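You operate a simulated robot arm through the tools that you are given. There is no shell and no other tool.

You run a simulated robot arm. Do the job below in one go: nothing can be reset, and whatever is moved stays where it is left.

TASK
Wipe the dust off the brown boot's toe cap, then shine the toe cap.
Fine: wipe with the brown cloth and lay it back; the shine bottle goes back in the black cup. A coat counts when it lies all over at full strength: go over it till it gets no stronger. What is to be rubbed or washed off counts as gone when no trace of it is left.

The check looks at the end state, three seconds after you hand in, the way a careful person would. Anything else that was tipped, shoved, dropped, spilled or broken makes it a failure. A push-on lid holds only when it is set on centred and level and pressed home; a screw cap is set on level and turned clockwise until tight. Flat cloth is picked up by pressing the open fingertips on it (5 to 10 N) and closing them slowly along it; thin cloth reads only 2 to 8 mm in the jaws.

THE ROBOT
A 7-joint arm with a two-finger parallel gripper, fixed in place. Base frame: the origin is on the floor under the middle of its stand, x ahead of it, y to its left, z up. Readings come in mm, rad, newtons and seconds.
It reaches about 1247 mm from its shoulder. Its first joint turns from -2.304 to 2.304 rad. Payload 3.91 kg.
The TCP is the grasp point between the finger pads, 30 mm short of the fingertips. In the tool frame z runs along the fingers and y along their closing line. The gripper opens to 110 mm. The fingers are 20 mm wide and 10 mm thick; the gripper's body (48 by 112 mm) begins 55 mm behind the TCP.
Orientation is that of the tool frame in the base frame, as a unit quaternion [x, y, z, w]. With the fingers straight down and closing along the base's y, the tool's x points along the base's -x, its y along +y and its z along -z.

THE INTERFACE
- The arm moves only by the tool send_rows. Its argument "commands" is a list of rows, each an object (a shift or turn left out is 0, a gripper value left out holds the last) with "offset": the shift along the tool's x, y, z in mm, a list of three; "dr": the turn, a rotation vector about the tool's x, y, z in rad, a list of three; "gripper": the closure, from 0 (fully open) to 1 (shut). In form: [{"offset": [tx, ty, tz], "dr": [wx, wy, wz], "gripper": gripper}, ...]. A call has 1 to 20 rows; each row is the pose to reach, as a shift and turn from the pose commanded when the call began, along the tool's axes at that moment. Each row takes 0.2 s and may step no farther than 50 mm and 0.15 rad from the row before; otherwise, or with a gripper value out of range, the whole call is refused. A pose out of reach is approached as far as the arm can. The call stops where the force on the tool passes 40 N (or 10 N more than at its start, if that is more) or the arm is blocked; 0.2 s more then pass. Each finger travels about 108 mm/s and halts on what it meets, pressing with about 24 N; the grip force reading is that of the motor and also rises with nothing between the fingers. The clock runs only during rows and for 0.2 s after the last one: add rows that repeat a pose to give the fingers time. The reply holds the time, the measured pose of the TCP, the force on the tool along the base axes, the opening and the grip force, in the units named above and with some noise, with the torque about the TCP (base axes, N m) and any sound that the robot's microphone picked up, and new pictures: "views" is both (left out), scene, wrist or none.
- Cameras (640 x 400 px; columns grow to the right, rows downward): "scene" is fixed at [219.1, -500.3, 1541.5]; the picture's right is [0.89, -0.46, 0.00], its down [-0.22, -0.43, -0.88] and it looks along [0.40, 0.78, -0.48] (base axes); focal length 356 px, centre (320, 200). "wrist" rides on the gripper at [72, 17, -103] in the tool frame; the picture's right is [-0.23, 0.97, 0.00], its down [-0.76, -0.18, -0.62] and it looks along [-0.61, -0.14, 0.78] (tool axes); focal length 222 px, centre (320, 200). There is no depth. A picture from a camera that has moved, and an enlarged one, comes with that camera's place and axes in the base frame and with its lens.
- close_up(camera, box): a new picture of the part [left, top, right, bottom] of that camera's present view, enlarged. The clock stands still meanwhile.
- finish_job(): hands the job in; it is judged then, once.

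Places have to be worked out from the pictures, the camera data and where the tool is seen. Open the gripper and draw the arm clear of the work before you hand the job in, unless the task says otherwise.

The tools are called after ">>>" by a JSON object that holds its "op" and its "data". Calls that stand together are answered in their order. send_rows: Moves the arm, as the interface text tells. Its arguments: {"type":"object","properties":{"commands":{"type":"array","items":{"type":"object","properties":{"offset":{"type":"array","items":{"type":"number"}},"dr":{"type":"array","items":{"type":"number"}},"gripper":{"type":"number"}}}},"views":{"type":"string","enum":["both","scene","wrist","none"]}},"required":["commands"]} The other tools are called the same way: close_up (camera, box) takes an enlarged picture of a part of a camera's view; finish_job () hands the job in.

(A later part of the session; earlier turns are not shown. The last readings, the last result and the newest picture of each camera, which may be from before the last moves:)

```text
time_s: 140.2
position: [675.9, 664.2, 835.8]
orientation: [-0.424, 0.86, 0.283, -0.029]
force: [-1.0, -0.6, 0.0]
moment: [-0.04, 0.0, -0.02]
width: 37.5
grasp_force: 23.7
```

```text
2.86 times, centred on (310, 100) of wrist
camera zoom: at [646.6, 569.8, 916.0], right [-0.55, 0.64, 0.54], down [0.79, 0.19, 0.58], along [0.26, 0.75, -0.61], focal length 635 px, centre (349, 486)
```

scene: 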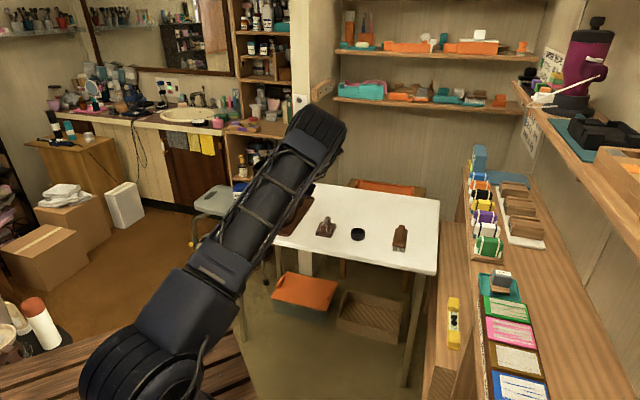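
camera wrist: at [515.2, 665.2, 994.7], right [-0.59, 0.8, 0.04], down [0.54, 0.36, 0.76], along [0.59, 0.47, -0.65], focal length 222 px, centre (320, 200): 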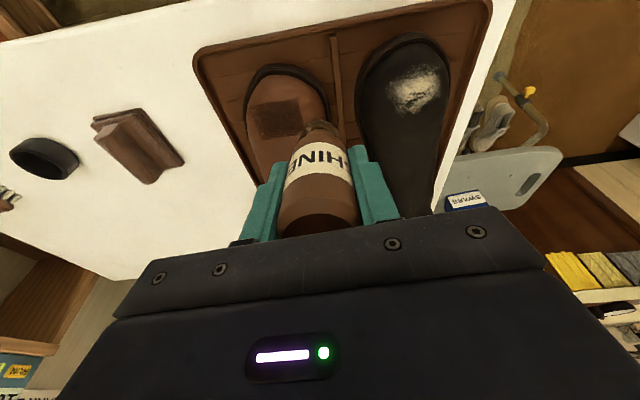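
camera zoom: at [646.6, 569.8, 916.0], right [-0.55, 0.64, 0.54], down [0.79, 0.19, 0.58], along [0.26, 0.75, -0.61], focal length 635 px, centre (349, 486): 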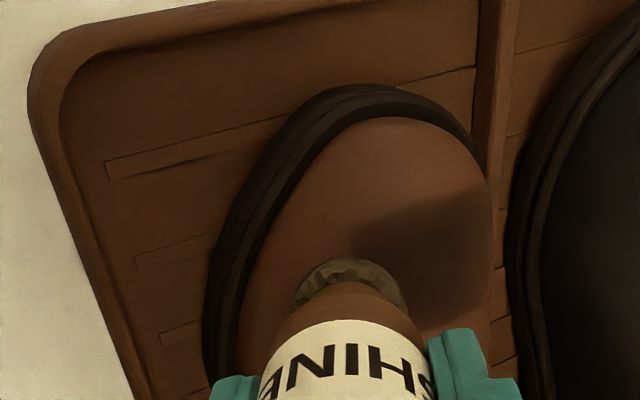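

I'll lift off and go back to the upright viewing pose at the left to inspect the right edge of the coat.

>>> {"op": "send_rows", "data": {"commands": [{"offset": [0, 0, -20]}, {"offset": [-12, 6, -52]}, {"offset": [-12, 6, -52]}], "views": "none"}}

>>> {"op": "send_rows", "data": {"commands": [{"offset": [2.4, 24, 8.8], "dr": [0.11, 0, 0]}, {"offset": [4.8, 48.5, 17.5], "dr": [0.22, 0, 0]}, {"offset": [7.2, 73, 26.3], "dr": [0.33, 0, 0]}, {"offset": [9.6, 97, 35], "dr": [0.44, 0, 0]}, {"offset": [12, 121, 44], "dr": [0.55, 0, 0]}, {"offset": [12, 121, 44], "dr": [0.55, 0, 0]}]}}

>>> {"op": "close_up", "data": {"camera": "wrist", "box": [240, 85, 320, 150]}}

>>> {"op": "close_up", "data": {"camera": "scene", "box": [264, 207, 288, 222]}}

```text
time_s: 141.0
position: [694.9, 650.2, 884.9]
orientation: [-0.423, 0.86, 0.283, -0.028]
force: [-0.2, 0.5, -2.2]
moment: [0.0, -0.03, 0.01]
width: 37.4
grasp_force: 24.0
```

```text
time_s: 142.4
position: [585.2, 724.1, 908.3]
orientation: [-0.415, 0.905, 0.039, 0.089]
force: [0.2, -1.2, -0.5]
moment: [0.0, 0.01, 0.01]
width: 37.5
grasp_force: 23.7
camera wrist: at [512.9, 665.9, 994.9], right [-0.59, 0.81, 0.04], down [0.54, 0.36, 0.76], along [0.6, 0.47, -0.65], focal length 222 px, centre (320, 200)
```

scene: 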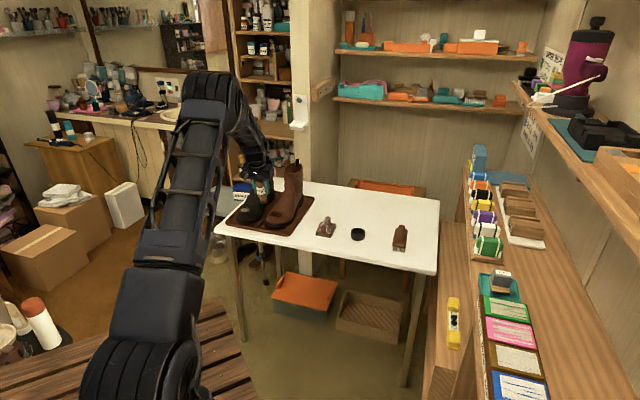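
wrist: 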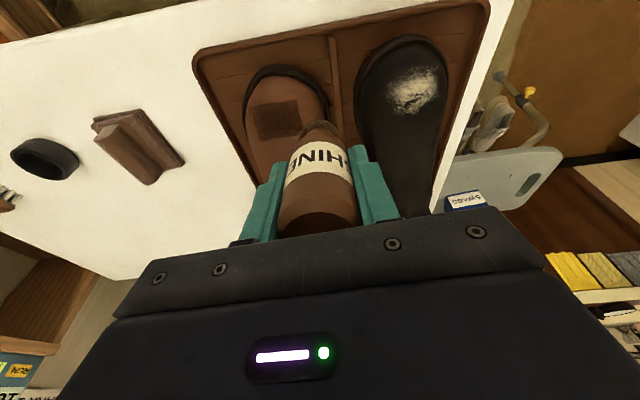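

```text
6.15 times, centred on (280, 118) of wrist
camera zoom: at [512.9, 665.9, 994.9], right [-0.59, 0.81, 0.04], down [0.54, 0.36, 0.76], along [0.6, 0.47, -0.65], focal length 1367 px, centre (566, 708)
```

zoom: 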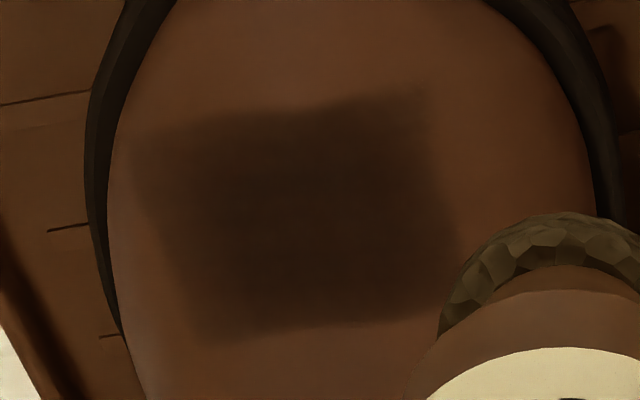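

```text
16.00 times, centred on (276, 214) of scene
camera zoom: at [219.1, -500.3, 1541.5], right [0.89, -0.46, 0.0], down [-0.22, -0.43, -0.88], along [0.4, 0.78, -0.48], focal length 5699 px, centre (1024, -32)
```

zoom: 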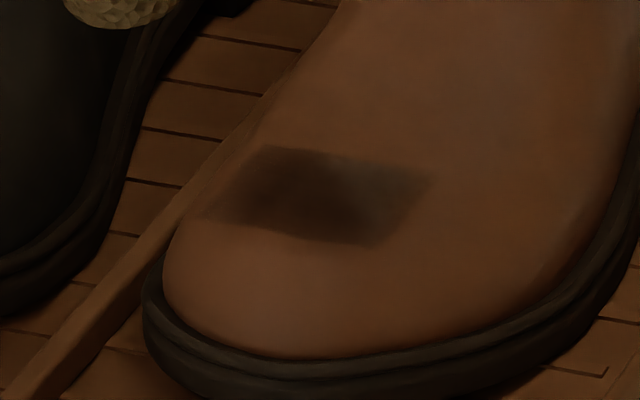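

Before/after comparison at the right edge (left in this view): it got a bit darker, so it isn't saturated yet. I'll repeat the right-edge pass with slightly firmer contact.

>>> {"op": "send_rows", "data": {"commands": [{"offset": [-2, -24, 0], "dr": [-0.11, 0, 0]}, {"offset": [-4, -48, 5], "dr": [-0.22, 0, 0]}, {"offset": [-6, -72, 15], "dr": [-0.33, 0, 0]}, {"offset": [-9, -95, 28], "dr": [-0.44, 0, 0]}, {"offset": [-11.6, -118, 45], "dr": [-0.55, 0, 0]}, {"offset": [-11.6, -118, 45], "dr": [-0.55, 0, 0]}], "views": "none"}}

>>> {"op": "send_rows", "data": {"commands": [{"offset": [4, -2, 10]}, {"offset": [8, -3, 18]}, {"offset": [8, -3, 25]}, {"offset": [8, -3, 28]}, {"offset": [8, -3, 28]}], "views": "none"}}

>>> {"op": "close_up", "data": {"camera": "wrist", "box": [220, 30, 400, 170]}}

```text
time_s: 143.8
position: [691.2, 659.4, 867.1]
orientation: [-0.423, 0.86, 0.283, -0.027]
force: [-0.2, -0.3, -2.0]
moment: [0.02, -0.02, 0.03]
width: 37.4
grasp_force: 23.9
```

```text
time_s: 145.0
position: [680.9, 664.9, 839.0]
orientation: [-0.424, 0.86, 0.284, -0.028]
force: [0.1, -0.4, -1.0]
moment: [0.01, -0.03, 0.01]
width: 37.6
grasp_force: 24.2
```

```text
2.86 times, centred on (310, 100) of wrist
camera zoom: at [651.6, 572.8, 919.4], right [-0.55, 0.64, 0.54], down [0.79, 0.19, 0.58], along [0.26, 0.75, -0.61], focal length 635 px, centre (349, 486)
```

zoom: 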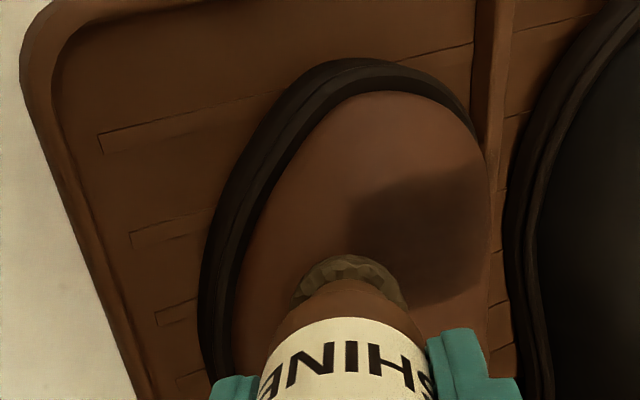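

>>> {"op": "send_rows", "data": {"commands": [{"offset": [0, 0, 1]}, {"offset": [0, 0, 2]}, {"offset": [0, 0, 3]}, {"offset": [0, 0, 3]}], "views": "none"}}

```text
time_s: 146.0
position: [679.7, 666.7, 836.5]
orientation: [-0.424, 0.86, 0.284, -0.028]
force: [-0.7, -0.1, -1.9]
moment: [-0.01, -0.01, 0.04]
width: 37.6
grasp_force: 23.5
```

>>> {"op": "send_rows", "data": {"commands": [{"offset": [0, 0, 0.8]}, {"offset": [0, 0, 1.6]}, {"offset": [0, 0, 2.2]}, {"offset": [0, 0, 2.2]}], "views": "none"}}

```text
time_s: 147.0
position: [678.9, 667.4, 836.2]
orientation: [-0.424, 0.86, 0.284, -0.027]
force: [-0.6, 0.0, -1.0]
moment: [0.02, 0.02, -0.03]
width: 37.5
grasp_force: 24.6
```

>>> {"op": "send_rows", "data": {"commands": [{"offset": [0, 0, 0.8]}, {"offset": [0, 0, 1.5]}, {"offset": [0, 0, 1.5]}], "views": "none"}}

```text
time_s: 147.8
position: [678.9, 668.2, 833.9]
orientation: [-0.423, 0.86, 0.284, -0.027]
force: [0.9, 1.1, -1.2]
moment: [0.02, 0.0, -0.04]
width: 37.4
grasp_force: 24.0
```

>>> {"op": "send_rows", "data": {"commands": [{"offset": [0, 0, 0.8]}, {"offset": [0, 0, 1.5]}, {"offset": [0, 0, 1.5]}], "views": "none"}}

>>> {"op": "close_up", "data": {"camera": "wrist", "box": [220, 30, 400, 170]}}

```text
time_s: 148.6
position: [676.5, 669.1, 832.7]
orientation: [-0.423, 0.86, 0.284, -0.027]
force: [-0.9, -11.6, 10.0]
moment: [-0.44, 0.1, 0.12]
width: 37.4
grasp_force: 23.8
```

```text
2.86 times, centred on (310, 100) of wrist
camera zoom: at [648.4, 575.2, 913.7], right [-0.55, 0.64, 0.54], down [0.79, 0.19, 0.58], along [0.27, 0.75, -0.61], focal length 635 px, centre (349, 486)
```

zoom: 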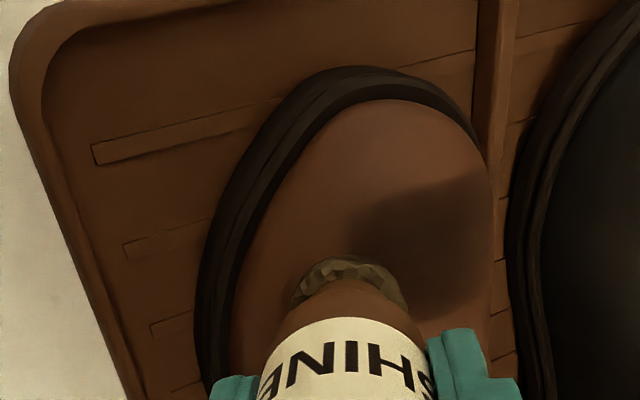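

The contact is at the disc's outer edge with this tilt, so about 0.42 rad should sit flat. I'll adjust by 0.12 about the tip and re-approach.

>>> {"op": "send_rows", "data": {"commands": [{"offset": [0, 0, -5]}, {"offset": [0, 5, -5], "dr": [0.06, 0, 0]}, {"offset": [0, 9, -4], "dr": [0.12, 0, 0]}, {"offset": [0, 9, -2], "dr": [0.12, 0, 0]}, {"offset": [0, 9, -1], "dr": [0.12, 0, 0]}, {"offset": [0, 9, -1], "dr": [0.12, 0, 0]}], "views": "none"}}

```text
time_s: 150.0
position: [671.7, 672.9, 837.6]
orientation: [-0.424, 0.876, 0.231, -0.003]
force: [0.0, -0.2, -1.6]
moment: [0.0, 0.01, -0.01]
width: 37.3
grasp_force: 23.8
```

>>> {"op": "send_rows", "data": {"commands": [{"offset": [0, 0, 0.8]}, {"offset": [0, 0, 1.6]}, {"offset": [0, 0, 1.6]}], "views": "none"}}

```text
time_s: 150.8
position: [670.8, 673.5, 837.8]
orientation: [-0.424, 0.875, 0.231, -0.002]
force: [0.5, -0.3, -1.4]
moment: [0.0, 0.0, -0.02]
width: 37.7
grasp_force: 24.3
```

>>> {"op": "send_rows", "data": {"commands": [{"offset": [0, 0, 0.8]}, {"offset": [0, 0, 1.6]}, {"offset": [0, 0, 1.6]}], "views": "none"}}

```text
time_s: 151.6
position: [672.4, 674.2, 836.4]
orientation: [-0.424, 0.875, 0.232, -0.002]
force: [-0.8, -0.2, -0.7]
moment: [-0.02, 0.02, 0.01]
width: 37.4
grasp_force: 23.6
```

>>> {"op": "send_rows", "data": {"commands": [{"offset": [0, 0, 0.8]}, {"offset": [0, 0, 1.4]}, {"offset": [0, 0, 1.4]}], "views": "none"}}

```text
time_s: 152.4
position: [670.8, 674.7, 837.1]
orientation: [-0.423, 0.876, 0.232, -0.002]
force: [4.1, -10.6, 14.0]
moment: [-0.46, -0.21, -0.12]
width: 37.4
grasp_force: 24.2
```

Now the force is aligned with the bottle axis, i.e. a flat contact on the right shoulder. I'll ease to a lighter press and make toe-ward drags in lanes.

>>> {"op": "send_rows", "data": {"commands": [{"offset": [0, 0, -0.6]}, {"offset": [4, 0, -0.5]}, {"offset": [8, 0, -0.2]}, {"offset": [12, 0, 0.3]}, {"offset": [12, 0, -4]}, {"offset": [-10, 0, -4]}, {"offset": [-10, 0, -0.6]}, {"offset": [-5, 0, -0.6]}, {"offset": [0, 0, -0.5]}, {"offset": [5, 0, -0.3]}, {"offset": [10, 0, 0.2]}, {"offset": [10, 5, -4]}, {"offset": [-10, 5, -4]}, {"offset": [-10, 5, -0.7]}, {"offset": [-5, 5, -0.6]}, {"offset": [0, 5, -0.5]}, {"offset": [5, 5, -0.2]}, {"offset": [10, 5, 0.2]}, {"offset": [14, 5, 0.6]}, {"offset": [14, 5, -5]}], "views": "none"}}

>>> {"op": "send_rows", "data": {"commands": [{"offset": [-14, -9, 0]}, {"offset": [-24, -9, 0]}, {"offset": [-24, -9, 4.6]}, {"offset": [-19, -9, 4.6]}, {"offset": [-14, -9, 4.8]}, {"offset": [-9, -9, 5]}, {"offset": [-4, -9, 5.4]}, {"offset": [0, -9, 5.8]}, {"offset": [0, -9, 0]}, {"offset": [-24, -5, 0]}, {"offset": [-24, -5, 4.6]}, {"offset": [-18, -5, 4.6]}, {"offset": [-12, -5, 4.8]}, {"offset": [-6, -5, 5.2]}, {"offset": [0, -5, 5.8]}, {"offset": [0, -5, -5]}, {"offset": [0, 0, -30]}], "views": "none"}}

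```text
time_s: 156.6
position: [657.3, 666.8, 839.8]
orientation: [-0.424, 0.876, 0.231, -0.002]
force: [-0.5, 0.6, -1.3]
moment: [0.03, 0.0, -0.05]
width: 37.2
grasp_force: 23.6
```

```text
time_s: 160.2
position: [663.5, 653.4, 864.5]
orientation: [-0.424, 0.876, 0.231, -0.003]
force: [-0.3, 0.6, -0.8]
moment: [-0.01, 0.03, -0.02]
width: 37.5
grasp_force: 24.2
```

I'll go back to the upright left viewing pose to compare with the earlier picture.

>>> {"op": "send_rows", "data": {"commands": [{"offset": [0, 0, -25]}, {"offset": [0, 0, -40]}, {"offset": [0, 0, -40]}], "views": "none"}}

>>> {"op": "close_up", "data": {"camera": "wrist", "box": [250, 20, 400, 140]}}

>>> {"op": "close_up", "data": {"camera": "scene", "box": [264, 207, 288, 222]}}

```text
time_s: 161.0
position: [671.6, 636.6, 900.7]
orientation: [-0.424, 0.875, 0.231, -0.002]
force: [0.6, -0.5, -0.5]
moment: [-0.03, -0.01, -0.01]
width: 37.5
grasp_force: 24.5
```

```text
3.33 times, centred on (325, 80) of wrist
camera zoom: at [633.6, 550.7, 984.6], right [-0.58, 0.69, 0.44], down [0.74, 0.22, 0.63], along [0.34, 0.69, -0.64], focal length 740 px, centre (303, 600)
```

zoom: 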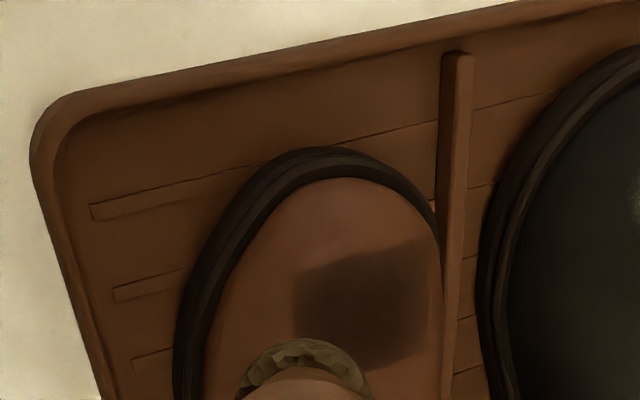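

```text
16.00 times, centred on (276, 214) of scene
camera zoom: at [219.1, -500.3, 1541.5], right [0.89, -0.46, 0.0], down [-0.22, -0.43, -0.88], along [0.4, 0.78, -0.48], focal length 5699 px, centre (1024, -32)
```

zoom: 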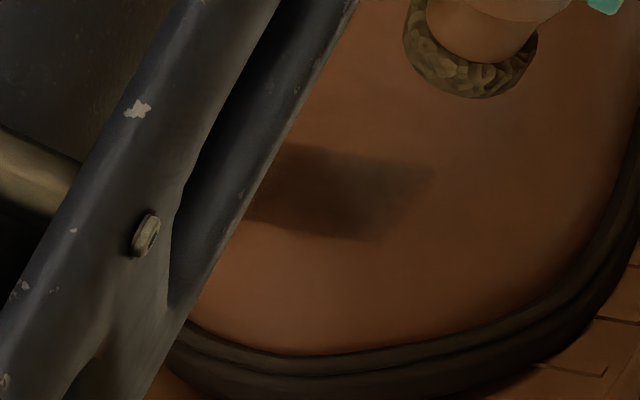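

>>> {"op": "send_rows", "data": {"commands": [{"offset": [-2.4, 28, 11], "dr": [0.107, 0, 0]}, {"offset": [-4.7, 56, 22], "dr": [0.215, 0, 0]}, {"offset": [-7, 85, 33], "dr": [0.322, 0, 0]}, {"offset": [-9.4, 113, 44.6], "dr": [0.43, 0, 0]}, {"offset": [-9.4, 113, 44.6], "dr": [0.43, 0, 0]}], "views": "wrist"}}

>>> {"op": "close_up", "data": {"camera": "wrist", "box": [240, 85, 320, 150]}}

>>> {"op": "close_up", "data": {"camera": "scene", "box": [264, 207, 288, 222]}}

```text
time_s: 162.2
position: [586.7, 720.3, 906.9]
orientation: [-0.415, 0.905, 0.039, 0.088]
force: [-0.5, 0.5, -0.9]
moment: [-0.02, 0.01, 0.0]
width: 37.6
grasp_force: 24.5
camera wrist: at [513.9, 663.1, 994.2], right [-0.59, 0.81, 0.04], down [0.54, 0.36, 0.76], along [0.6, 0.47, -0.65], focal length 222 px, centre (320, 200)
```

wrist: 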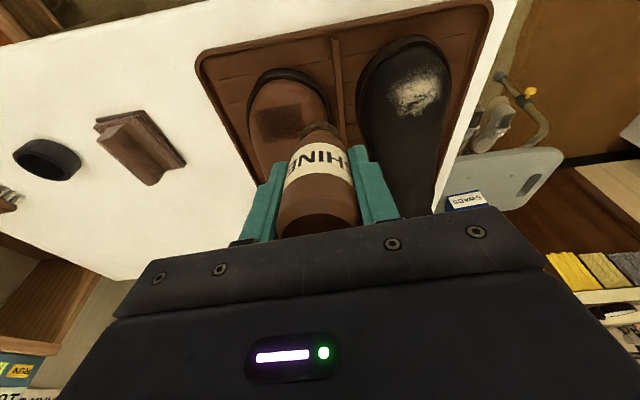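

```text
6.15 times, centred on (280, 118) of wrist
camera zoom: at [513.9, 663.1, 994.2], right [-0.59, 0.81, 0.04], down [0.54, 0.36, 0.76], along [0.6, 0.47, -0.65], focal length 1367 px, centre (566, 708)
```

zoom: 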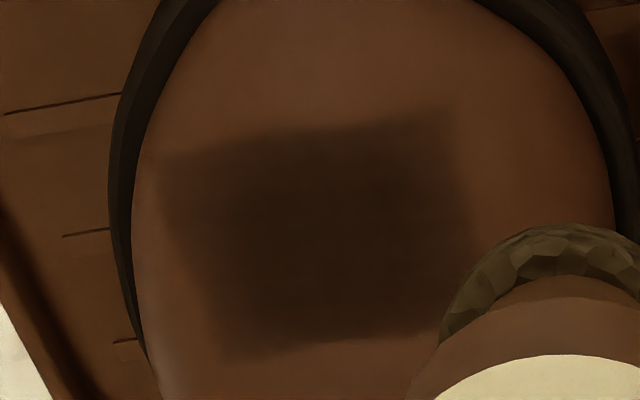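

```text
16.00 times, centred on (276, 214) of scene
camera zoom: at [219.1, -500.3, 1541.5], right [0.89, -0.46, 0.0], down [-0.22, -0.43, -0.88], along [0.4, 0.78, -0.48], focal length 5699 px, centre (1024, -32)
```

zoom: 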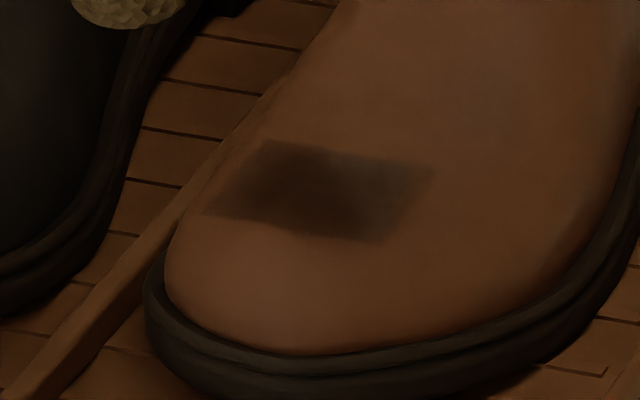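

From here the coat looks nearly uniform; remaining softness may just be gloss at grazing angle. I'll move to the right-hand viewing pose used before (on the way to the cup) and compare there.

>>> {"op": "send_rows", "data": {"commands": [{"offset": [0, -30, -10], "dr": [0, 0.06, 0]}, {"offset": [0, -65, -12], "dr": [0, 0.12, 0]}, {"offset": [5, -105, -14], "dr": [0, 0.19, 0.02]}, {"offset": [8, -140, -16], "dr": [0, 0.19, 0.04]}, {"offset": [10, -152, -14], "dr": [0, 0.19, 0.04]}, {"offset": [10, -152, -14], "dr": [0, 0.19, 0.04]}], "views": "wrist"}}

>>> {"op": "close_up", "data": {"camera": "wrist", "box": [396, 70, 476, 140]}}

>>> {"op": "close_up", "data": {"camera": "scene", "box": [235, 150, 355, 240]}}

```text
time_s: 163.6
position: [692.0, 611.0, 920.8]
orientation: [-0.399, 0.917, 0.001, 0.001]
force: [-1.1, 0.1, -0.4]
moment: [0.0, -0.04, 0.0]
width: 37.3
grasp_force: 24.1
camera wrist: at [629.7, 568.9, 1022.6], right [-0.56, 0.83, 0.0], down [0.65, 0.43, 0.62], along [0.52, 0.35, -0.78], focal length 222 px, centre (320, 200)
```

wrist: 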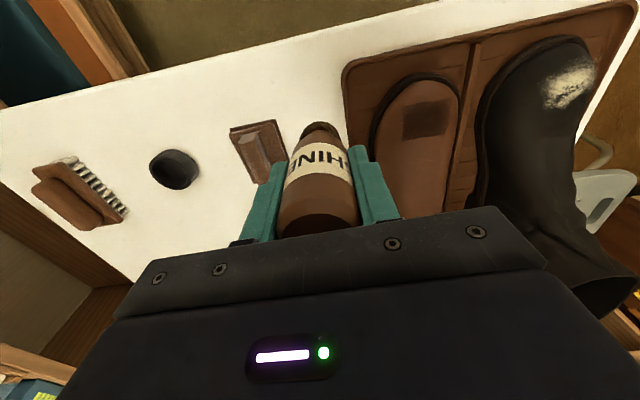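

```text
5.71 times, centred on (436, 105) of wrist
camera zoom: at [629.7, 568.9, 1022.6], right [-0.56, 0.83, 0.0], down [0.65, 0.43, 0.62], along [0.52, 0.35, -0.78], focal length 1269 px, centre (-343, 743)
```

zoom: 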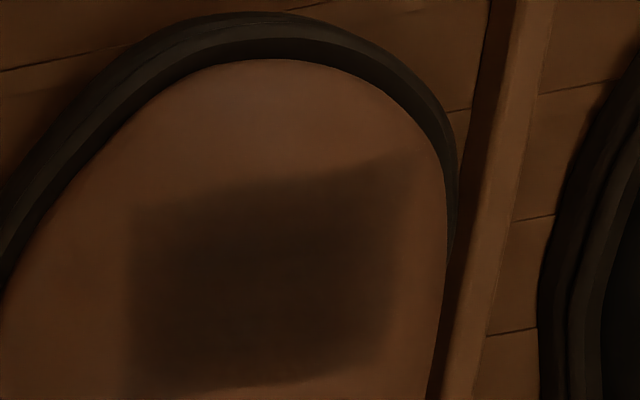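

```text
4.44 times, centred on (295, 195) of scene
camera zoom: at [219.1, -500.3, 1541.5], right [0.89, -0.46, 0.0], down [-0.22, -0.43, -0.88], along [0.4, 0.78, -0.48], focal length 1583 px, centre (431, 222)
```

zoom: 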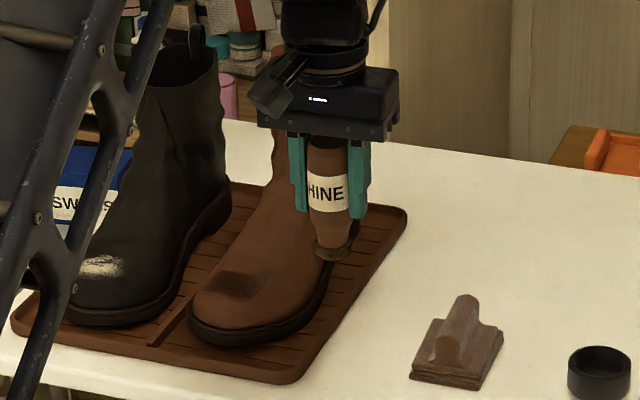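

Comparing both viewpoints, whichever edge faces the camera looks crisp and dark, and only the far edge fades, so it's mostly a viewing-angle effect. For certainty I'll do one more light pass over the whole middle and compare; hovering over the patch centre first.

>>> {"op": "send_rows", "data": {"commands": [{"offset": [-8, 28, 0], "dr": [0, -0.05, -0.01]}, {"offset": [-16, 56, 5], "dr": [0, -0.1, -0.02]}, {"offset": [-24, 84, 20], "dr": [0, -0.15, -0.03]}, {"offset": [-32, 109, 38], "dr": [0, -0.19, -0.04]}, {"offset": [-32, 109, 50], "dr": [0, -0.19, -0.04]}, {"offset": [-32, 109, 50], "dr": [0, -0.19, -0.04]}], "views": "none"}}

>>> {"op": "close_up", "data": {"camera": "scene", "box": [255, 190, 310, 225]}}

```text
time_s: 165.0
position: [635.1, 710.1, 870.2]
orientation: [-0.415, 0.905, 0.04, 0.088]
force: [-0.9, -0.1, -1.0]
moment: [-0.02, -0.02, -0.01]
width: 37.7
grasp_force: 24.2
```

```text
11.43 times, centred on (282, 208) of scene
camera zoom: at [219.1, -500.3, 1541.5], right [0.89, -0.46, 0.0], down [-0.22, -0.43, -0.88], along [0.4, 0.78, -0.48], focal length 4071 px, centre (749, 114)
```

zoom: 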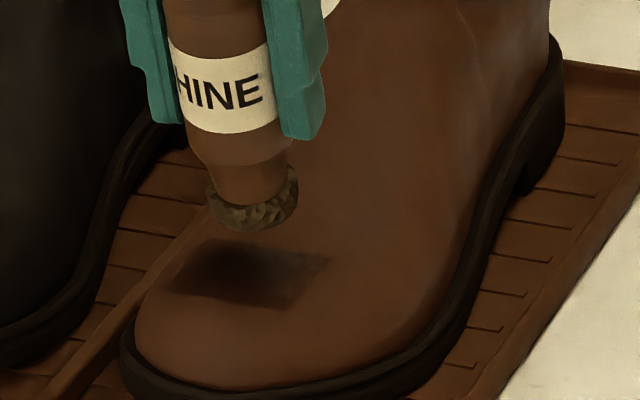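

>>> {"op": "send_rows", "data": {"commands": [{"offset": [6, 0, 4]}, {"offset": [12, 0, 8]}, {"offset": [12, 0, 11]}, {"offset": [12, 0, 11]}], "views": "none"}}

>>> {"op": "close_up", "data": {"camera": "scene", "box": [255, 190, 310, 225]}}

```text
time_s: 166.0
position: [629.4, 703.0, 857.6]
orientation: [-0.415, 0.905, 0.039, 0.088]
force: [-0.3, -0.1, -2.3]
moment: [0.04, -0.02, -0.01]
width: 37.4
grasp_force: 24.0
```

```text
11.43 times, centred on (282, 208) of scene
camera zoom: at [219.1, -500.3, 1541.5], right [0.89, -0.46, 0.0], down [-0.22, -0.43, -0.88], along [0.4, 0.78, -0.48], focal length 4071 px, centre (749, 114)
```

zoom: 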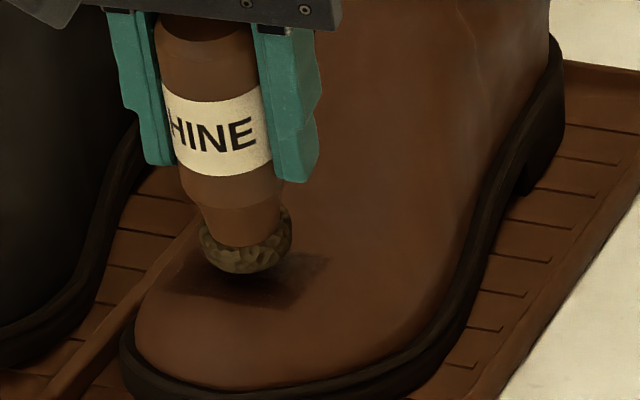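

>>> {"op": "send_rows", "data": {"commands": [{"offset": [0, 0, 1.5]}, {"offset": [0, 0, 3]}, {"offset": [0, 0, 4]}, {"offset": [0, 0, 4]}], "views": "none"}}

```text
time_s: 167.0
position: [629.6, 702.9, 854.0]
orientation: [-0.415, 0.905, 0.039, 0.088]
force: [0.6, 1.2, -1.3]
moment: [0.0, 0.0, -0.03]
width: 37.6
grasp_force: 24.1
```

>>> {"op": "send_rows", "data": {"commands": [{"offset": [0, 0, 0.8]}, {"offset": [0, 0, 1.6]}, {"offset": [0, 0, 1.6]}], "views": "none"}}

```text
time_s: 167.8
position: [629.4, 703.7, 853.4]
orientation: [-0.415, 0.905, 0.04, 0.088]
force: [0.5, 0.4, -0.9]
moment: [0.03, 0.01, 0.01]
width: 37.6
grasp_force: 24.0
```

>>> {"op": "send_rows", "data": {"commands": [{"offset": [0, 0, 0.8]}, {"offset": [0, 0, 1.6]}, {"offset": [0, 0, 1.6]}], "views": "none"}}

```text
time_s: 168.6
position: [630.2, 704.7, 851.0]
orientation: [-0.414, 0.905, 0.04, 0.088]
force: [0.2, 0.4, -1.9]
moment: [-0.04, 0.01, 0.0]
width: 37.6
grasp_force: 23.7
```

>>> {"op": "send_rows", "data": {"commands": [{"offset": [0, 0, 0.8]}, {"offset": [0, 0, 1.6]}, {"offset": [0, 0, 1.6]}], "views": "none"}}

```text
time_s: 169.4
position: [630.2, 705.5, 850.3]
orientation: [-0.415, 0.905, 0.039, 0.088]
force: [1.1, 1.1, -1.2]
moment: [0.01, -0.02, 0.04]
width: 37.6
grasp_force: 24.0
```

>>> {"op": "send_rows", "data": {"commands": [{"offset": [0, 0, 0.8]}, {"offset": [0, 0, 1.6]}, {"offset": [0, 0, 1.6]}], "views": "none"}}

>>> {"op": "close_up", "data": {"camera": "scene", "box": [255, 190, 310, 225]}}

```text
time_s: 170.2
position: [630.0, 704.8, 848.1]
orientation: [-0.415, 0.905, 0.038, 0.089]
force: [-0.1, 0.6, -0.4]
moment: [0.01, 0.02, 0.0]
width: 37.5
grasp_force: 24.0
```

```text
11.43 times, centred on (282, 208) of scene
camera zoom: at [219.1, -500.3, 1541.5], right [0.89, -0.46, 0.0], down [-0.22, -0.43, -0.88], along [0.4, 0.78, -0.48], focal length 4071 px, centre (749, 114)
```

zoom: 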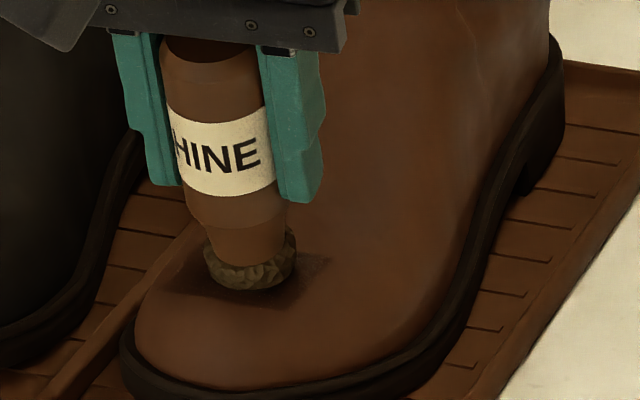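

>>> {"op": "send_rows", "data": {"commands": [{"offset": [0, 0, 0.7]}, {"offset": [0, 0, 1.2]}, {"offset": [0, 0, 1.2]}], "views": "none"}}

```text
time_s: 171.0
position: [631.3, 705.4, 847.9]
orientation: [-0.415, 0.905, 0.039, 0.088]
force: [-3.8, -3.9, 14.0]
moment: [-0.22, 0.31, 0.03]
width: 37.3
grasp_force: 24.2
```

Centred, flat contact (~16 N). I'll ease off and do light toe-ward drags in three lanes across the middle.

>>> {"op": "send_rows", "data": {"commands": [{"offset": [0, 0, -0.8]}, {"offset": [5, 0, -0.7]}, {"offset": [10, 0, -0.3]}, {"offset": [13, 0, 0.1]}, {"offset": [13, -10, -4]}, {"offset": [-10, -10, -4]}, {"offset": [-10, -10, -0.4]}, {"offset": [-4, -10, -0.4]}, {"offset": [2, -10, -0.3]}, {"offset": [8, -10, 0]}, {"offset": [13, -10, 0.5]}, {"offset": [13, 10, -4]}, {"offset": [-10, 10, -4]}, {"offset": [-10, 10, -0.5]}, {"offset": [-4, 10, -0.5]}, {"offset": [2, 10, -0.4]}, {"offset": [8, 10, 0]}, {"offset": [13, 10, 0.4]}, {"offset": [13, 10, -5]}, {"offset": [-10, 0, -5]}], "views": "none"}}

>>> {"op": "send_rows", "data": {"commands": [{"offset": [0, 0, 4]}, {"offset": [0, 0, 4.3]}, {"offset": [5, 0, 4.3]}, {"offset": [10, 0, 4.3]}, {"offset": [15, 0, 4.5]}, {"offset": [20, 0, 4.8]}, {"offset": [23, 0, 5.1]}, {"offset": [23, 0, 0]}, {"offset": [0, -5, 0]}, {"offset": [0, -5, 4.4]}, {"offset": [6, -5, 4.4]}, {"offset": [12, -5, 4.4]}, {"offset": [18, -5, 4.8]}, {"offset": [23, -5, 5.2]}, {"offset": [23, -5, -5]}, {"offset": [15, 10, -30]}, {"offset": [5, 30, -60]}], "views": "wrist"}}

>>> {"op": "close_up", "data": {"camera": "scene", "box": [264, 207, 288, 222]}}

>>> {"op": "close_up", "data": {"camera": "wrist", "box": [240, 75, 330, 150]}}

```text
time_s: 175.2
position: [634.9, 712.6, 854.3]
orientation: [-0.415, 0.905, 0.039, 0.088]
force: [-0.5, -0.4, -0.6]
moment: [-0.01, 0.02, -0.01]
width: 37.4
grasp_force: 23.8
```

```text
time_s: 178.8
position: [602.9, 718.2, 910.5]
orientation: [-0.415, 0.905, 0.038, 0.087]
force: [0.3, 0.3, -2.2]
moment: [0.01, 0.08, -0.01]
width: 37.5
grasp_force: 24.4
camera wrist: at [530.3, 660.1, 997.3], right [-0.59, 0.81, 0.04], down [0.54, 0.36, 0.76], along [0.6, 0.47, -0.65], focal length 222 px, centre (320, 200)
```

wrist: 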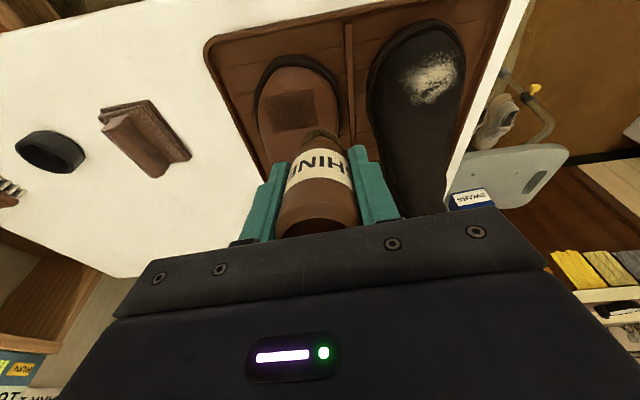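

```text
16.00 times, centred on (276, 214) of scene
camera zoom: at [219.1, -500.3, 1541.5], right [0.89, -0.46, 0.0], down [-0.22, -0.43, -0.88], along [0.4, 0.78, -0.48], focal length 5699 px, centre (1024, -32)
```

zoom: 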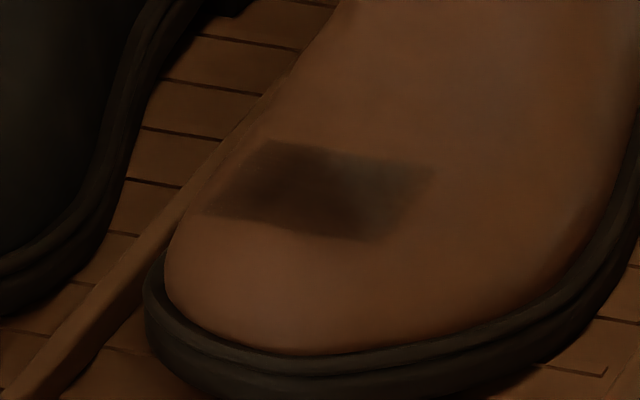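

```text
5.33 times, centred on (285, 112) of wrist
camera zoom: at [530.3, 660.1, 997.3], right [-0.59, 0.81, 0.04], down [0.54, 0.36, 0.76], along [0.6, 0.47, -0.65], focal length 1185 px, centre (507, 667)
```

zoom: 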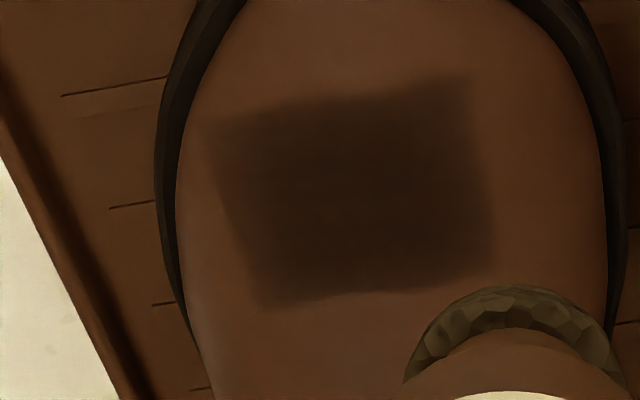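

The coat now looks even with crisp edges from this view, and the boot didn't move during the light pass. I'll do one more set of light lanes, spanning wider to both sides, and compare with this exact view.

>>> {"op": "send_rows", "data": {"commands": [{"offset": [-5, -14, 30]}, {"offset": [-5, -30, 54]}, {"offset": [-5, -45, 60]}, {"offset": [-5, -45, 65]}, {"offset": [1, -45, 65]}, {"offset": [7, -45, 65.1]}, {"offset": [13, -45, 65.5]}, {"offset": [18, -45, 66]}, {"offset": [18, -45, 60]}, {"offset": [-5, -38, 60]}, {"offset": [-5, -38, 64.7]}, {"offset": [1, -38, 64.7]}, {"offset": [7, -38, 64.8]}, {"offset": [13, -38, 65.1]}, {"offset": [18, -38, 65.5]}, {"offset": [18, -38, 58]}], "views": "none"}}

>>> {"op": "send_rows", "data": {"commands": [{"offset": [-23, 16, 0]}, {"offset": [-23, 16, 6.7]}, {"offset": [-17, 16, 6.7]}, {"offset": [-11, 16, 6.8]}, {"offset": [-5, 16, 7.1]}, {"offset": [0, 16, 7.5]}, {"offset": [0, 16, 2]}, {"offset": [-23, 23, 2]}, {"offset": [-23, 23, 6.9]}, {"offset": [-17, 23, 6.9]}, {"offset": [-11, 23, 7]}, {"offset": [-5, 23, 7.3]}, {"offset": [0, 23, 7.8]}, {"offset": [0, 23, 0]}, {"offset": [-10, 30, -28]}, {"offset": [-18, 38, -58]}, {"offset": [-18, 38, -58]}], "views": "wrist"}}

>>> {"op": "close_up", "data": {"camera": "wrist", "box": [240, 75, 330, 150]}}

>>> {"op": "close_up", "data": {"camera": "scene", "box": [264, 207, 288, 222]}}

```text
time_s: 182.2
position: [626.7, 688.8, 851.6]
orientation: [-0.416, 0.904, 0.04, 0.088]
force: [0.8, 0.8, -2.0]
moment: [0.01, -0.02, 0.03]
width: 37.6
grasp_force: 23.8
```

```text
time_s: 185.8
position: [605.9, 719.3, 910.0]
orientation: [-0.415, 0.905, 0.039, 0.088]
force: [0.3, -0.3, -1.1]
moment: [0.05, 0.01, -0.02]
width: 37.6
grasp_force: 24.0
camera wrist: at [532.1, 661.5, 996.8], right [-0.59, 0.8, 0.04], down [0.54, 0.36, 0.76], along [0.6, 0.47, -0.65], focal length 222 px, centre (320, 200)
```

wrist: 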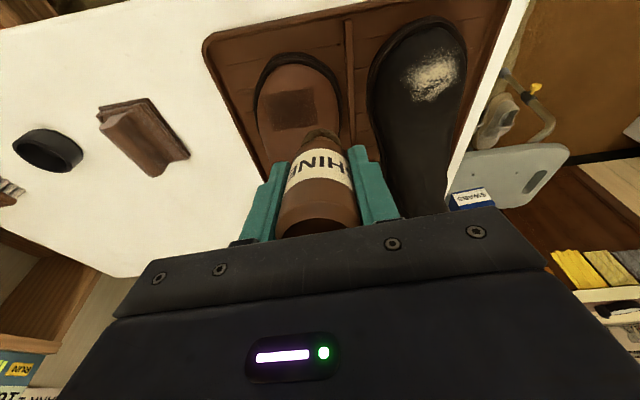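

```text
5.33 times, centred on (285, 112) of wrist
camera zoom: at [532.1, 661.5, 996.8], right [-0.59, 0.8, 0.04], down [0.54, 0.36, 0.76], along [0.6, 0.47, -0.65], focal length 1185 px, centre (507, 667)
```

zoom: 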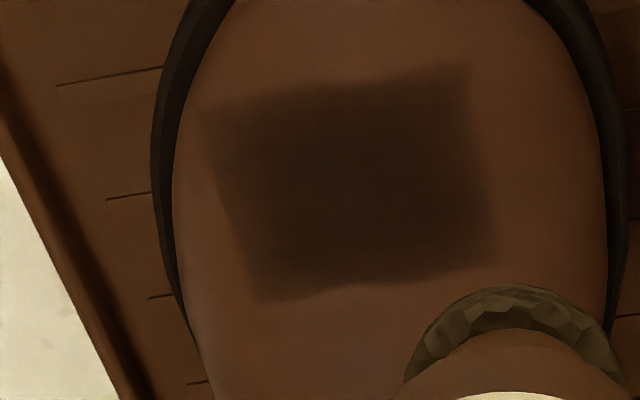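

```text
16.00 times, centred on (276, 214) of scene
camera zoom: at [219.1, -500.3, 1541.5], right [0.89, -0.46, 0.0], down [-0.22, -0.43, -0.88], along [0.4, 0.78, -0.48], focal length 5699 px, centre (1024, -32)
```

zoom: 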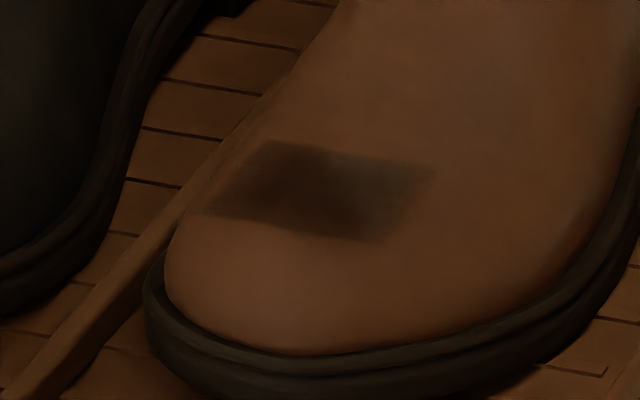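

No visible change from the last pass, so the coat seems saturated from this side. I'll move to the right-hand viewpoint and re-check the opposite edge there.

>>> {"op": "send_rows", "data": {"commands": [{"offset": [5, -27, -10], "dr": [0, 0.05, 0.01]}, {"offset": [10, -60, -12], "dr": [0, 0.1, 0.02]}, {"offset": [15, -95, -14], "dr": [0, 0.15, 0.03]}, {"offset": [22, -136, -15], "dr": [0, 0.19, 0.04]}, {"offset": [22, -136, -15], "dr": [0, 0.19, 0.04]}], "views": "wrist"}}

>>> {"op": "close_up", "data": {"camera": "wrist", "box": [396, 70, 476, 140]}}

```text
time_s: 187.0
position: [689.5, 614.8, 919.6]
orientation: [-0.398, 0.917, 0.001, 0.001]
force: [-0.5, 0.2, -1.4]
moment: [-0.02, 0.0, -0.02]
width: 37.3
grasp_force: 23.6
camera wrist: at [626.8, 572.7, 1022.1], right [-0.56, 0.83, 0.0], down [0.65, 0.43, 0.62], along [0.52, 0.35, -0.78], focal length 222 px, centre (320, 200)
```

wrist: 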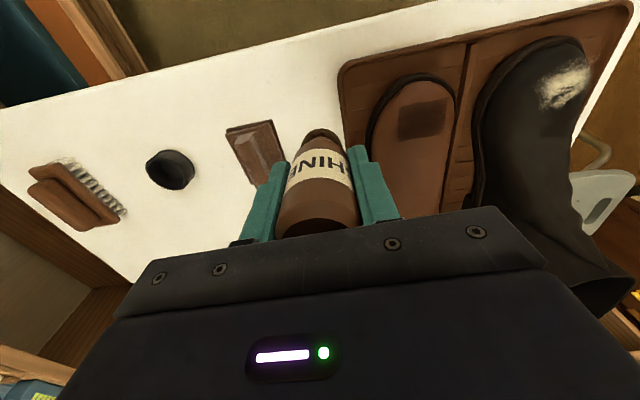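

```text
5.71 times, centred on (436, 105) of wrist
camera zoom: at [626.8, 572.7, 1022.1], right [-0.56, 0.83, 0.0], down [0.65, 0.43, 0.62], along [0.52, 0.35, -0.78], focal length 1269 px, centre (-343, 743)
```

zoom: 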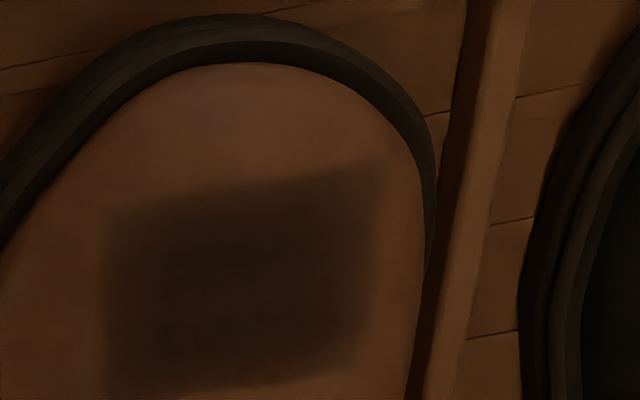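

Both views now show an even, dark rectangle; only the far edges look a touch soft. To be certain, I'll make one last light pass on the left edge and then the right edge and check whether anything still changes.

>>> {"op": "send_rows", "data": {"commands": [{"offset": [-7, 37, 0], "dr": [0.075, -0.05, 0]}, {"offset": [-15, 74, 4], "dr": [0.15, -0.1, 0]}, {"offset": [-23, 111, 18], "dr": [0.225, -0.15, 0]}, {"offset": [-31, 149, 38], "dr": [0.3, -0.2, 0]}, {"offset": [-31, 149, 38], "dr": [0.3, -0.2, 0]}], "views": "none"}}

>>> {"op": "close_up", "data": {"camera": "scene", "box": [255, 190, 310, 225]}}

```text
time_s: 188.2
position: [605.9, 740.8, 884.1]
orientation: [-0.392, 0.902, -0.095, 0.152]
force: [0.1, -0.2, -1.2]
moment: [-0.02, 0.04, -0.02]
width: 37.5
grasp_force: 23.9
```

```text
11.43 times, centred on (282, 208) of scene
camera zoom: at [219.1, -500.3, 1541.5], right [0.89, -0.46, 0.0], down [-0.22, -0.43, -0.88], along [0.4, 0.78, -0.48], focal length 4071 px, centre (749, 114)
```

zoom: 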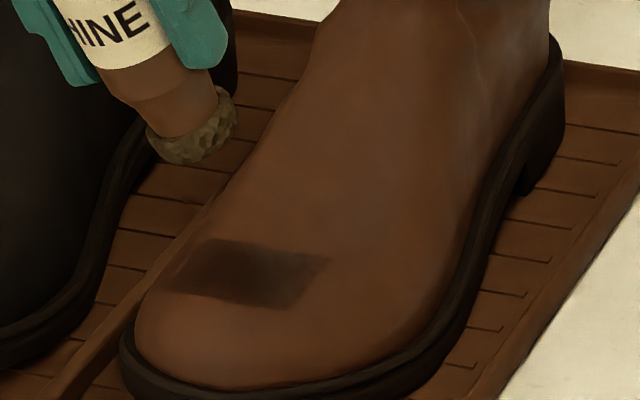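

>>> {"op": "send_rows", "data": {"commands": [{"offset": [7, 6, 8]}, {"offset": [14, 12, 16]}, {"offset": [19, 15, 24]}, {"offset": [19, 15, 24]}], "views": "none"}}

>>> {"op": "close_up", "data": {"camera": "scene", "box": [255, 190, 310, 225]}}

```text
time_s: 189.2
position: [587.1, 732.2, 853.1]
orientation: [-0.391, 0.902, -0.097, 0.153]
force: [0.7, -0.1, -0.9]
moment: [-0.01, 0.0, 0.02]
width: 37.5
grasp_force: 23.9
```

```text
11.43 times, centred on (282, 208) of scene
camera zoom: at [219.1, -500.3, 1541.5], right [0.89, -0.46, 0.0], down [-0.22, -0.43, -0.88], along [0.4, 0.78, -0.48], focal length 4071 px, centre (749, 114)
```

zoom: 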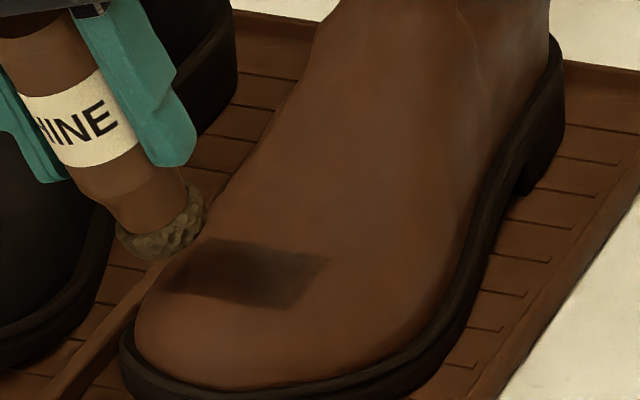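

>>> {"op": "send_rows", "data": {"commands": [{"offset": [0, 0, 3]}, {"offset": [0, 0, 6]}, {"offset": [0, 0, 8]}, {"offset": [0, 0, 8]}], "views": "none"}}

>>> {"op": "close_up", "data": {"camera": "scene", "box": [255, 190, 310, 225]}}

```text
time_s: 190.2
position: [590.9, 731.2, 846.3]
orientation: [-0.392, 0.902, -0.096, 0.152]
force: [-0.1, -0.2, -0.7]
moment: [0.01, 0.0, 0.02]
width: 37.2
grasp_force: 23.8
```

```text
11.43 times, centred on (282, 208) of scene
camera zoom: at [219.1, -500.3, 1541.5], right [0.89, -0.46, 0.0], down [-0.22, -0.43, -0.88], along [0.4, 0.78, -0.48], focal length 4071 px, centre (749, 114)
```

zoom: 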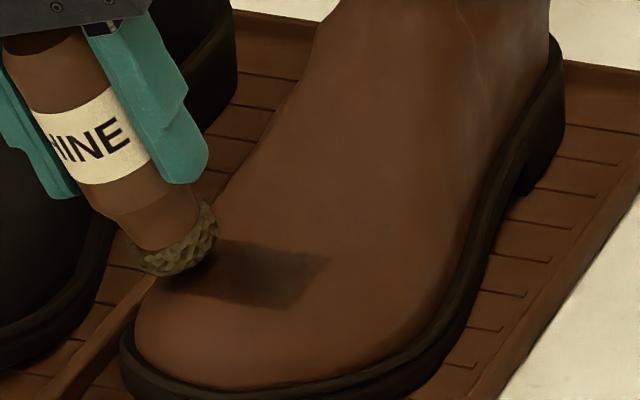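

>>> {"op": "send_rows", "data": {"commands": [{"offset": [0, 0, 1]}, {"offset": [0, 0, 2]}, {"offset": [0, 0, 3]}, {"offset": [0, 0, 3]}], "views": "none"}}

```text
time_s: 191.2
position: [592.5, 730.9, 844.2]
orientation: [-0.392, 0.902, -0.095, 0.153]
force: [0.0, 0.9, -1.0]
moment: [0.05, 0.02, -0.02]
width: 37.5
grasp_force: 24.2
```

>>> {"op": "send_rows", "data": {"commands": [{"offset": [0, 0, 0.8]}, {"offset": [0, 0, 1.6]}, {"offset": [0, 0, 2.2]}, {"offset": [0, 0, 2.2]}], "views": "none"}}

```text
time_s: 192.2
position: [592.1, 731.4, 842.7]
orientation: [-0.391, 0.903, -0.095, 0.152]
force: [-0.3, -0.5, -0.8]
moment: [0.04, -0.04, 0.01]
width: 37.5
grasp_force: 23.6
```

>>> {"op": "send_rows", "data": {"commands": [{"offset": [0, 0, 0.8]}, {"offset": [0, 0, 1.6]}, {"offset": [0, 0, 1.6]}], "views": "none"}}

>>> {"op": "close_up", "data": {"camera": "scene", "box": [255, 190, 310, 225]}}

```text
time_s: 193.0
position: [592.1, 730.1, 839.8]
orientation: [-0.393, 0.902, -0.095, 0.152]
force: [-0.3, 0.4, -1.9]
moment: [0.02, 0.0, -0.01]
width: 37.4
grasp_force: 23.5
```

```text
11.43 times, centred on (282, 208) of scene
camera zoom: at [219.1, -500.3, 1541.5], right [0.89, -0.46, 0.0], down [-0.22, -0.43, -0.88], along [0.4, 0.78, -0.48], focal length 4071 px, centre (749, 114)
```

zoom: 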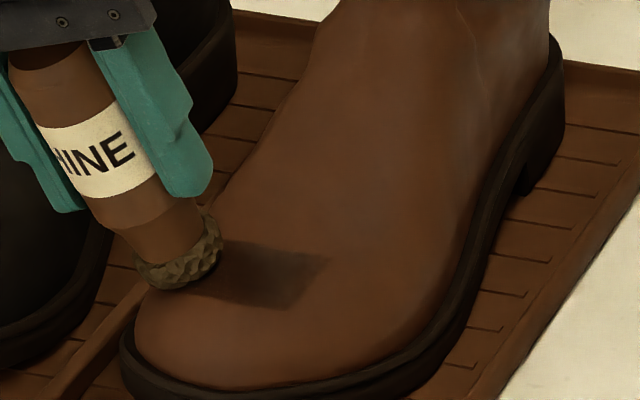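

>>> {"op": "send_rows", "data": {"commands": [{"offset": [0, 0, 0.8]}, {"offset": [0, 0, 1.6]}, {"offset": [0, 0, 1.6]}], "views": "none"}}

```text
time_s: 193.8
position: [594.8, 730.9, 838.8]
orientation: [-0.392, 0.902, -0.096, 0.152]
force: [0.8, 0.0, -1.1]
moment: [0.01, 0.04, -0.03]
width: 37.2
grasp_force: 24.5
```

>>> {"op": "send_rows", "data": {"commands": [{"offset": [0, 0, 0.8]}, {"offset": [0, 0, 1.6]}, {"offset": [0, 0, 1.6]}], "views": "none"}}

```text
time_s: 194.6
position: [593.5, 731.4, 838.7]
orientation: [-0.391, 0.903, -0.095, 0.152]
force: [-0.3, 2.3, 6.5]
moment: [0.02, -0.17, 0.06]
width: 37.6
grasp_force: 24.4
```

Light contact (~8 N) at the left edge. Toe-ward drags in three lanes again.

>>> {"op": "send_rows", "data": {"commands": [{"offset": [0, 0, -0.3]}, {"offset": [5, 0, 0]}, {"offset": [10, 0, 0.5]}, {"offset": [10, 0, -4]}, {"offset": [-14, 0, -4]}, {"offset": [-14, 0, -0.6]}, {"offset": [-9, 0, -0.5]}, {"offset": [-4, 0, -0.3]}, {"offset": [1, 0, -0.1]}, {"offset": [6, 0, 0.2]}, {"offset": [10, 0, 0.5]}, {"offset": [10, -6, -4]}, {"offset": [-14, -6, -4]}, {"offset": [-14, -6, -0.8]}, {"offset": [-8, -6, -0.6]}, {"offset": [-2, -6, -0.4]}, {"offset": [4, -6, -0.1]}, {"offset": [10, -6, 0.3]}, {"offset": [10, 3, -5]}, {"offset": [-14, 3, -5]}], "views": "none"}}

>>> {"op": "send_rows", "data": {"commands": [{"offset": [0, 0, 4.6]}, {"offset": [5, 0, 4.7]}, {"offset": [10, 0, 4.9]}, {"offset": [15, 0, 5.2]}, {"offset": [20, 0, 5.5]}, {"offset": [24, 0, 5.8]}, {"offset": [24, 0, -5]}, {"offset": [20, 0, -35]}, {"offset": [20, 0, -60]}], "views": "none"}}

>>> {"op": "close_up", "data": {"camera": "scene", "box": [255, 190, 310, 225]}}

>>> {"op": "close_up", "data": {"camera": "scene", "box": [264, 207, 288, 222]}}

```text
time_s: 198.8
position: [600.5, 743.1, 844.1]
orientation: [-0.392, 0.902, -0.097, 0.151]
force: [-0.7, -0.5, -1.0]
moment: [-0.01, 0.0, -0.02]
width: 37.7
grasp_force: 24.2
```

```text
time_s: 200.8
position: [566.3, 731.4, 893.9]
orientation: [-0.392, 0.902, -0.097, 0.151]
force: [-0.5, -0.4, -0.9]
moment: [-0.01, -0.02, -0.01]
width: 37.5
grasp_force: 24.2
```

```text
11.43 times, centred on (282, 208) of scene
camera zoom: at [219.1, -500.3, 1541.5], right [0.89, -0.46, 0.0], down [-0.22, -0.43, -0.88], along [0.4, 0.78, -0.48], focal length 4071 px, centre (749, 114)
```

zoom: 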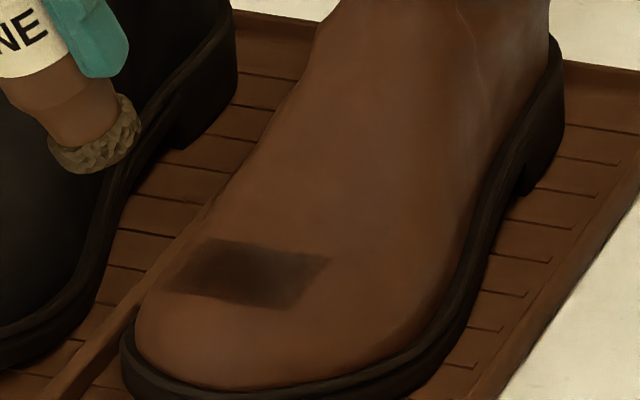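

```text
16.00 times, centred on (276, 214) of scene
camera zoom: at [219.1, -500.3, 1541.5], right [0.89, -0.46, 0.0], down [-0.22, -0.43, -0.88], along [0.4, 0.78, -0.48], focal length 5699 px, centre (1024, -32)
```

zoom: 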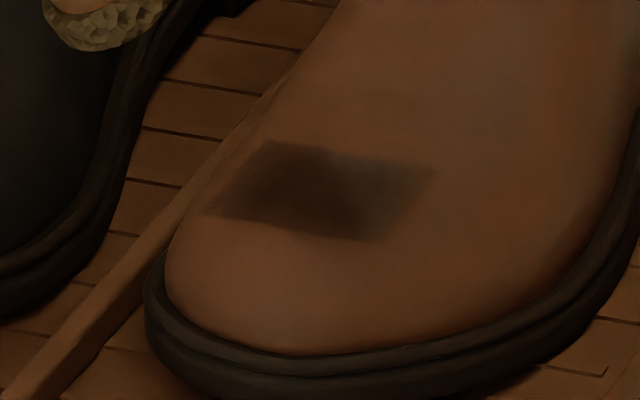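

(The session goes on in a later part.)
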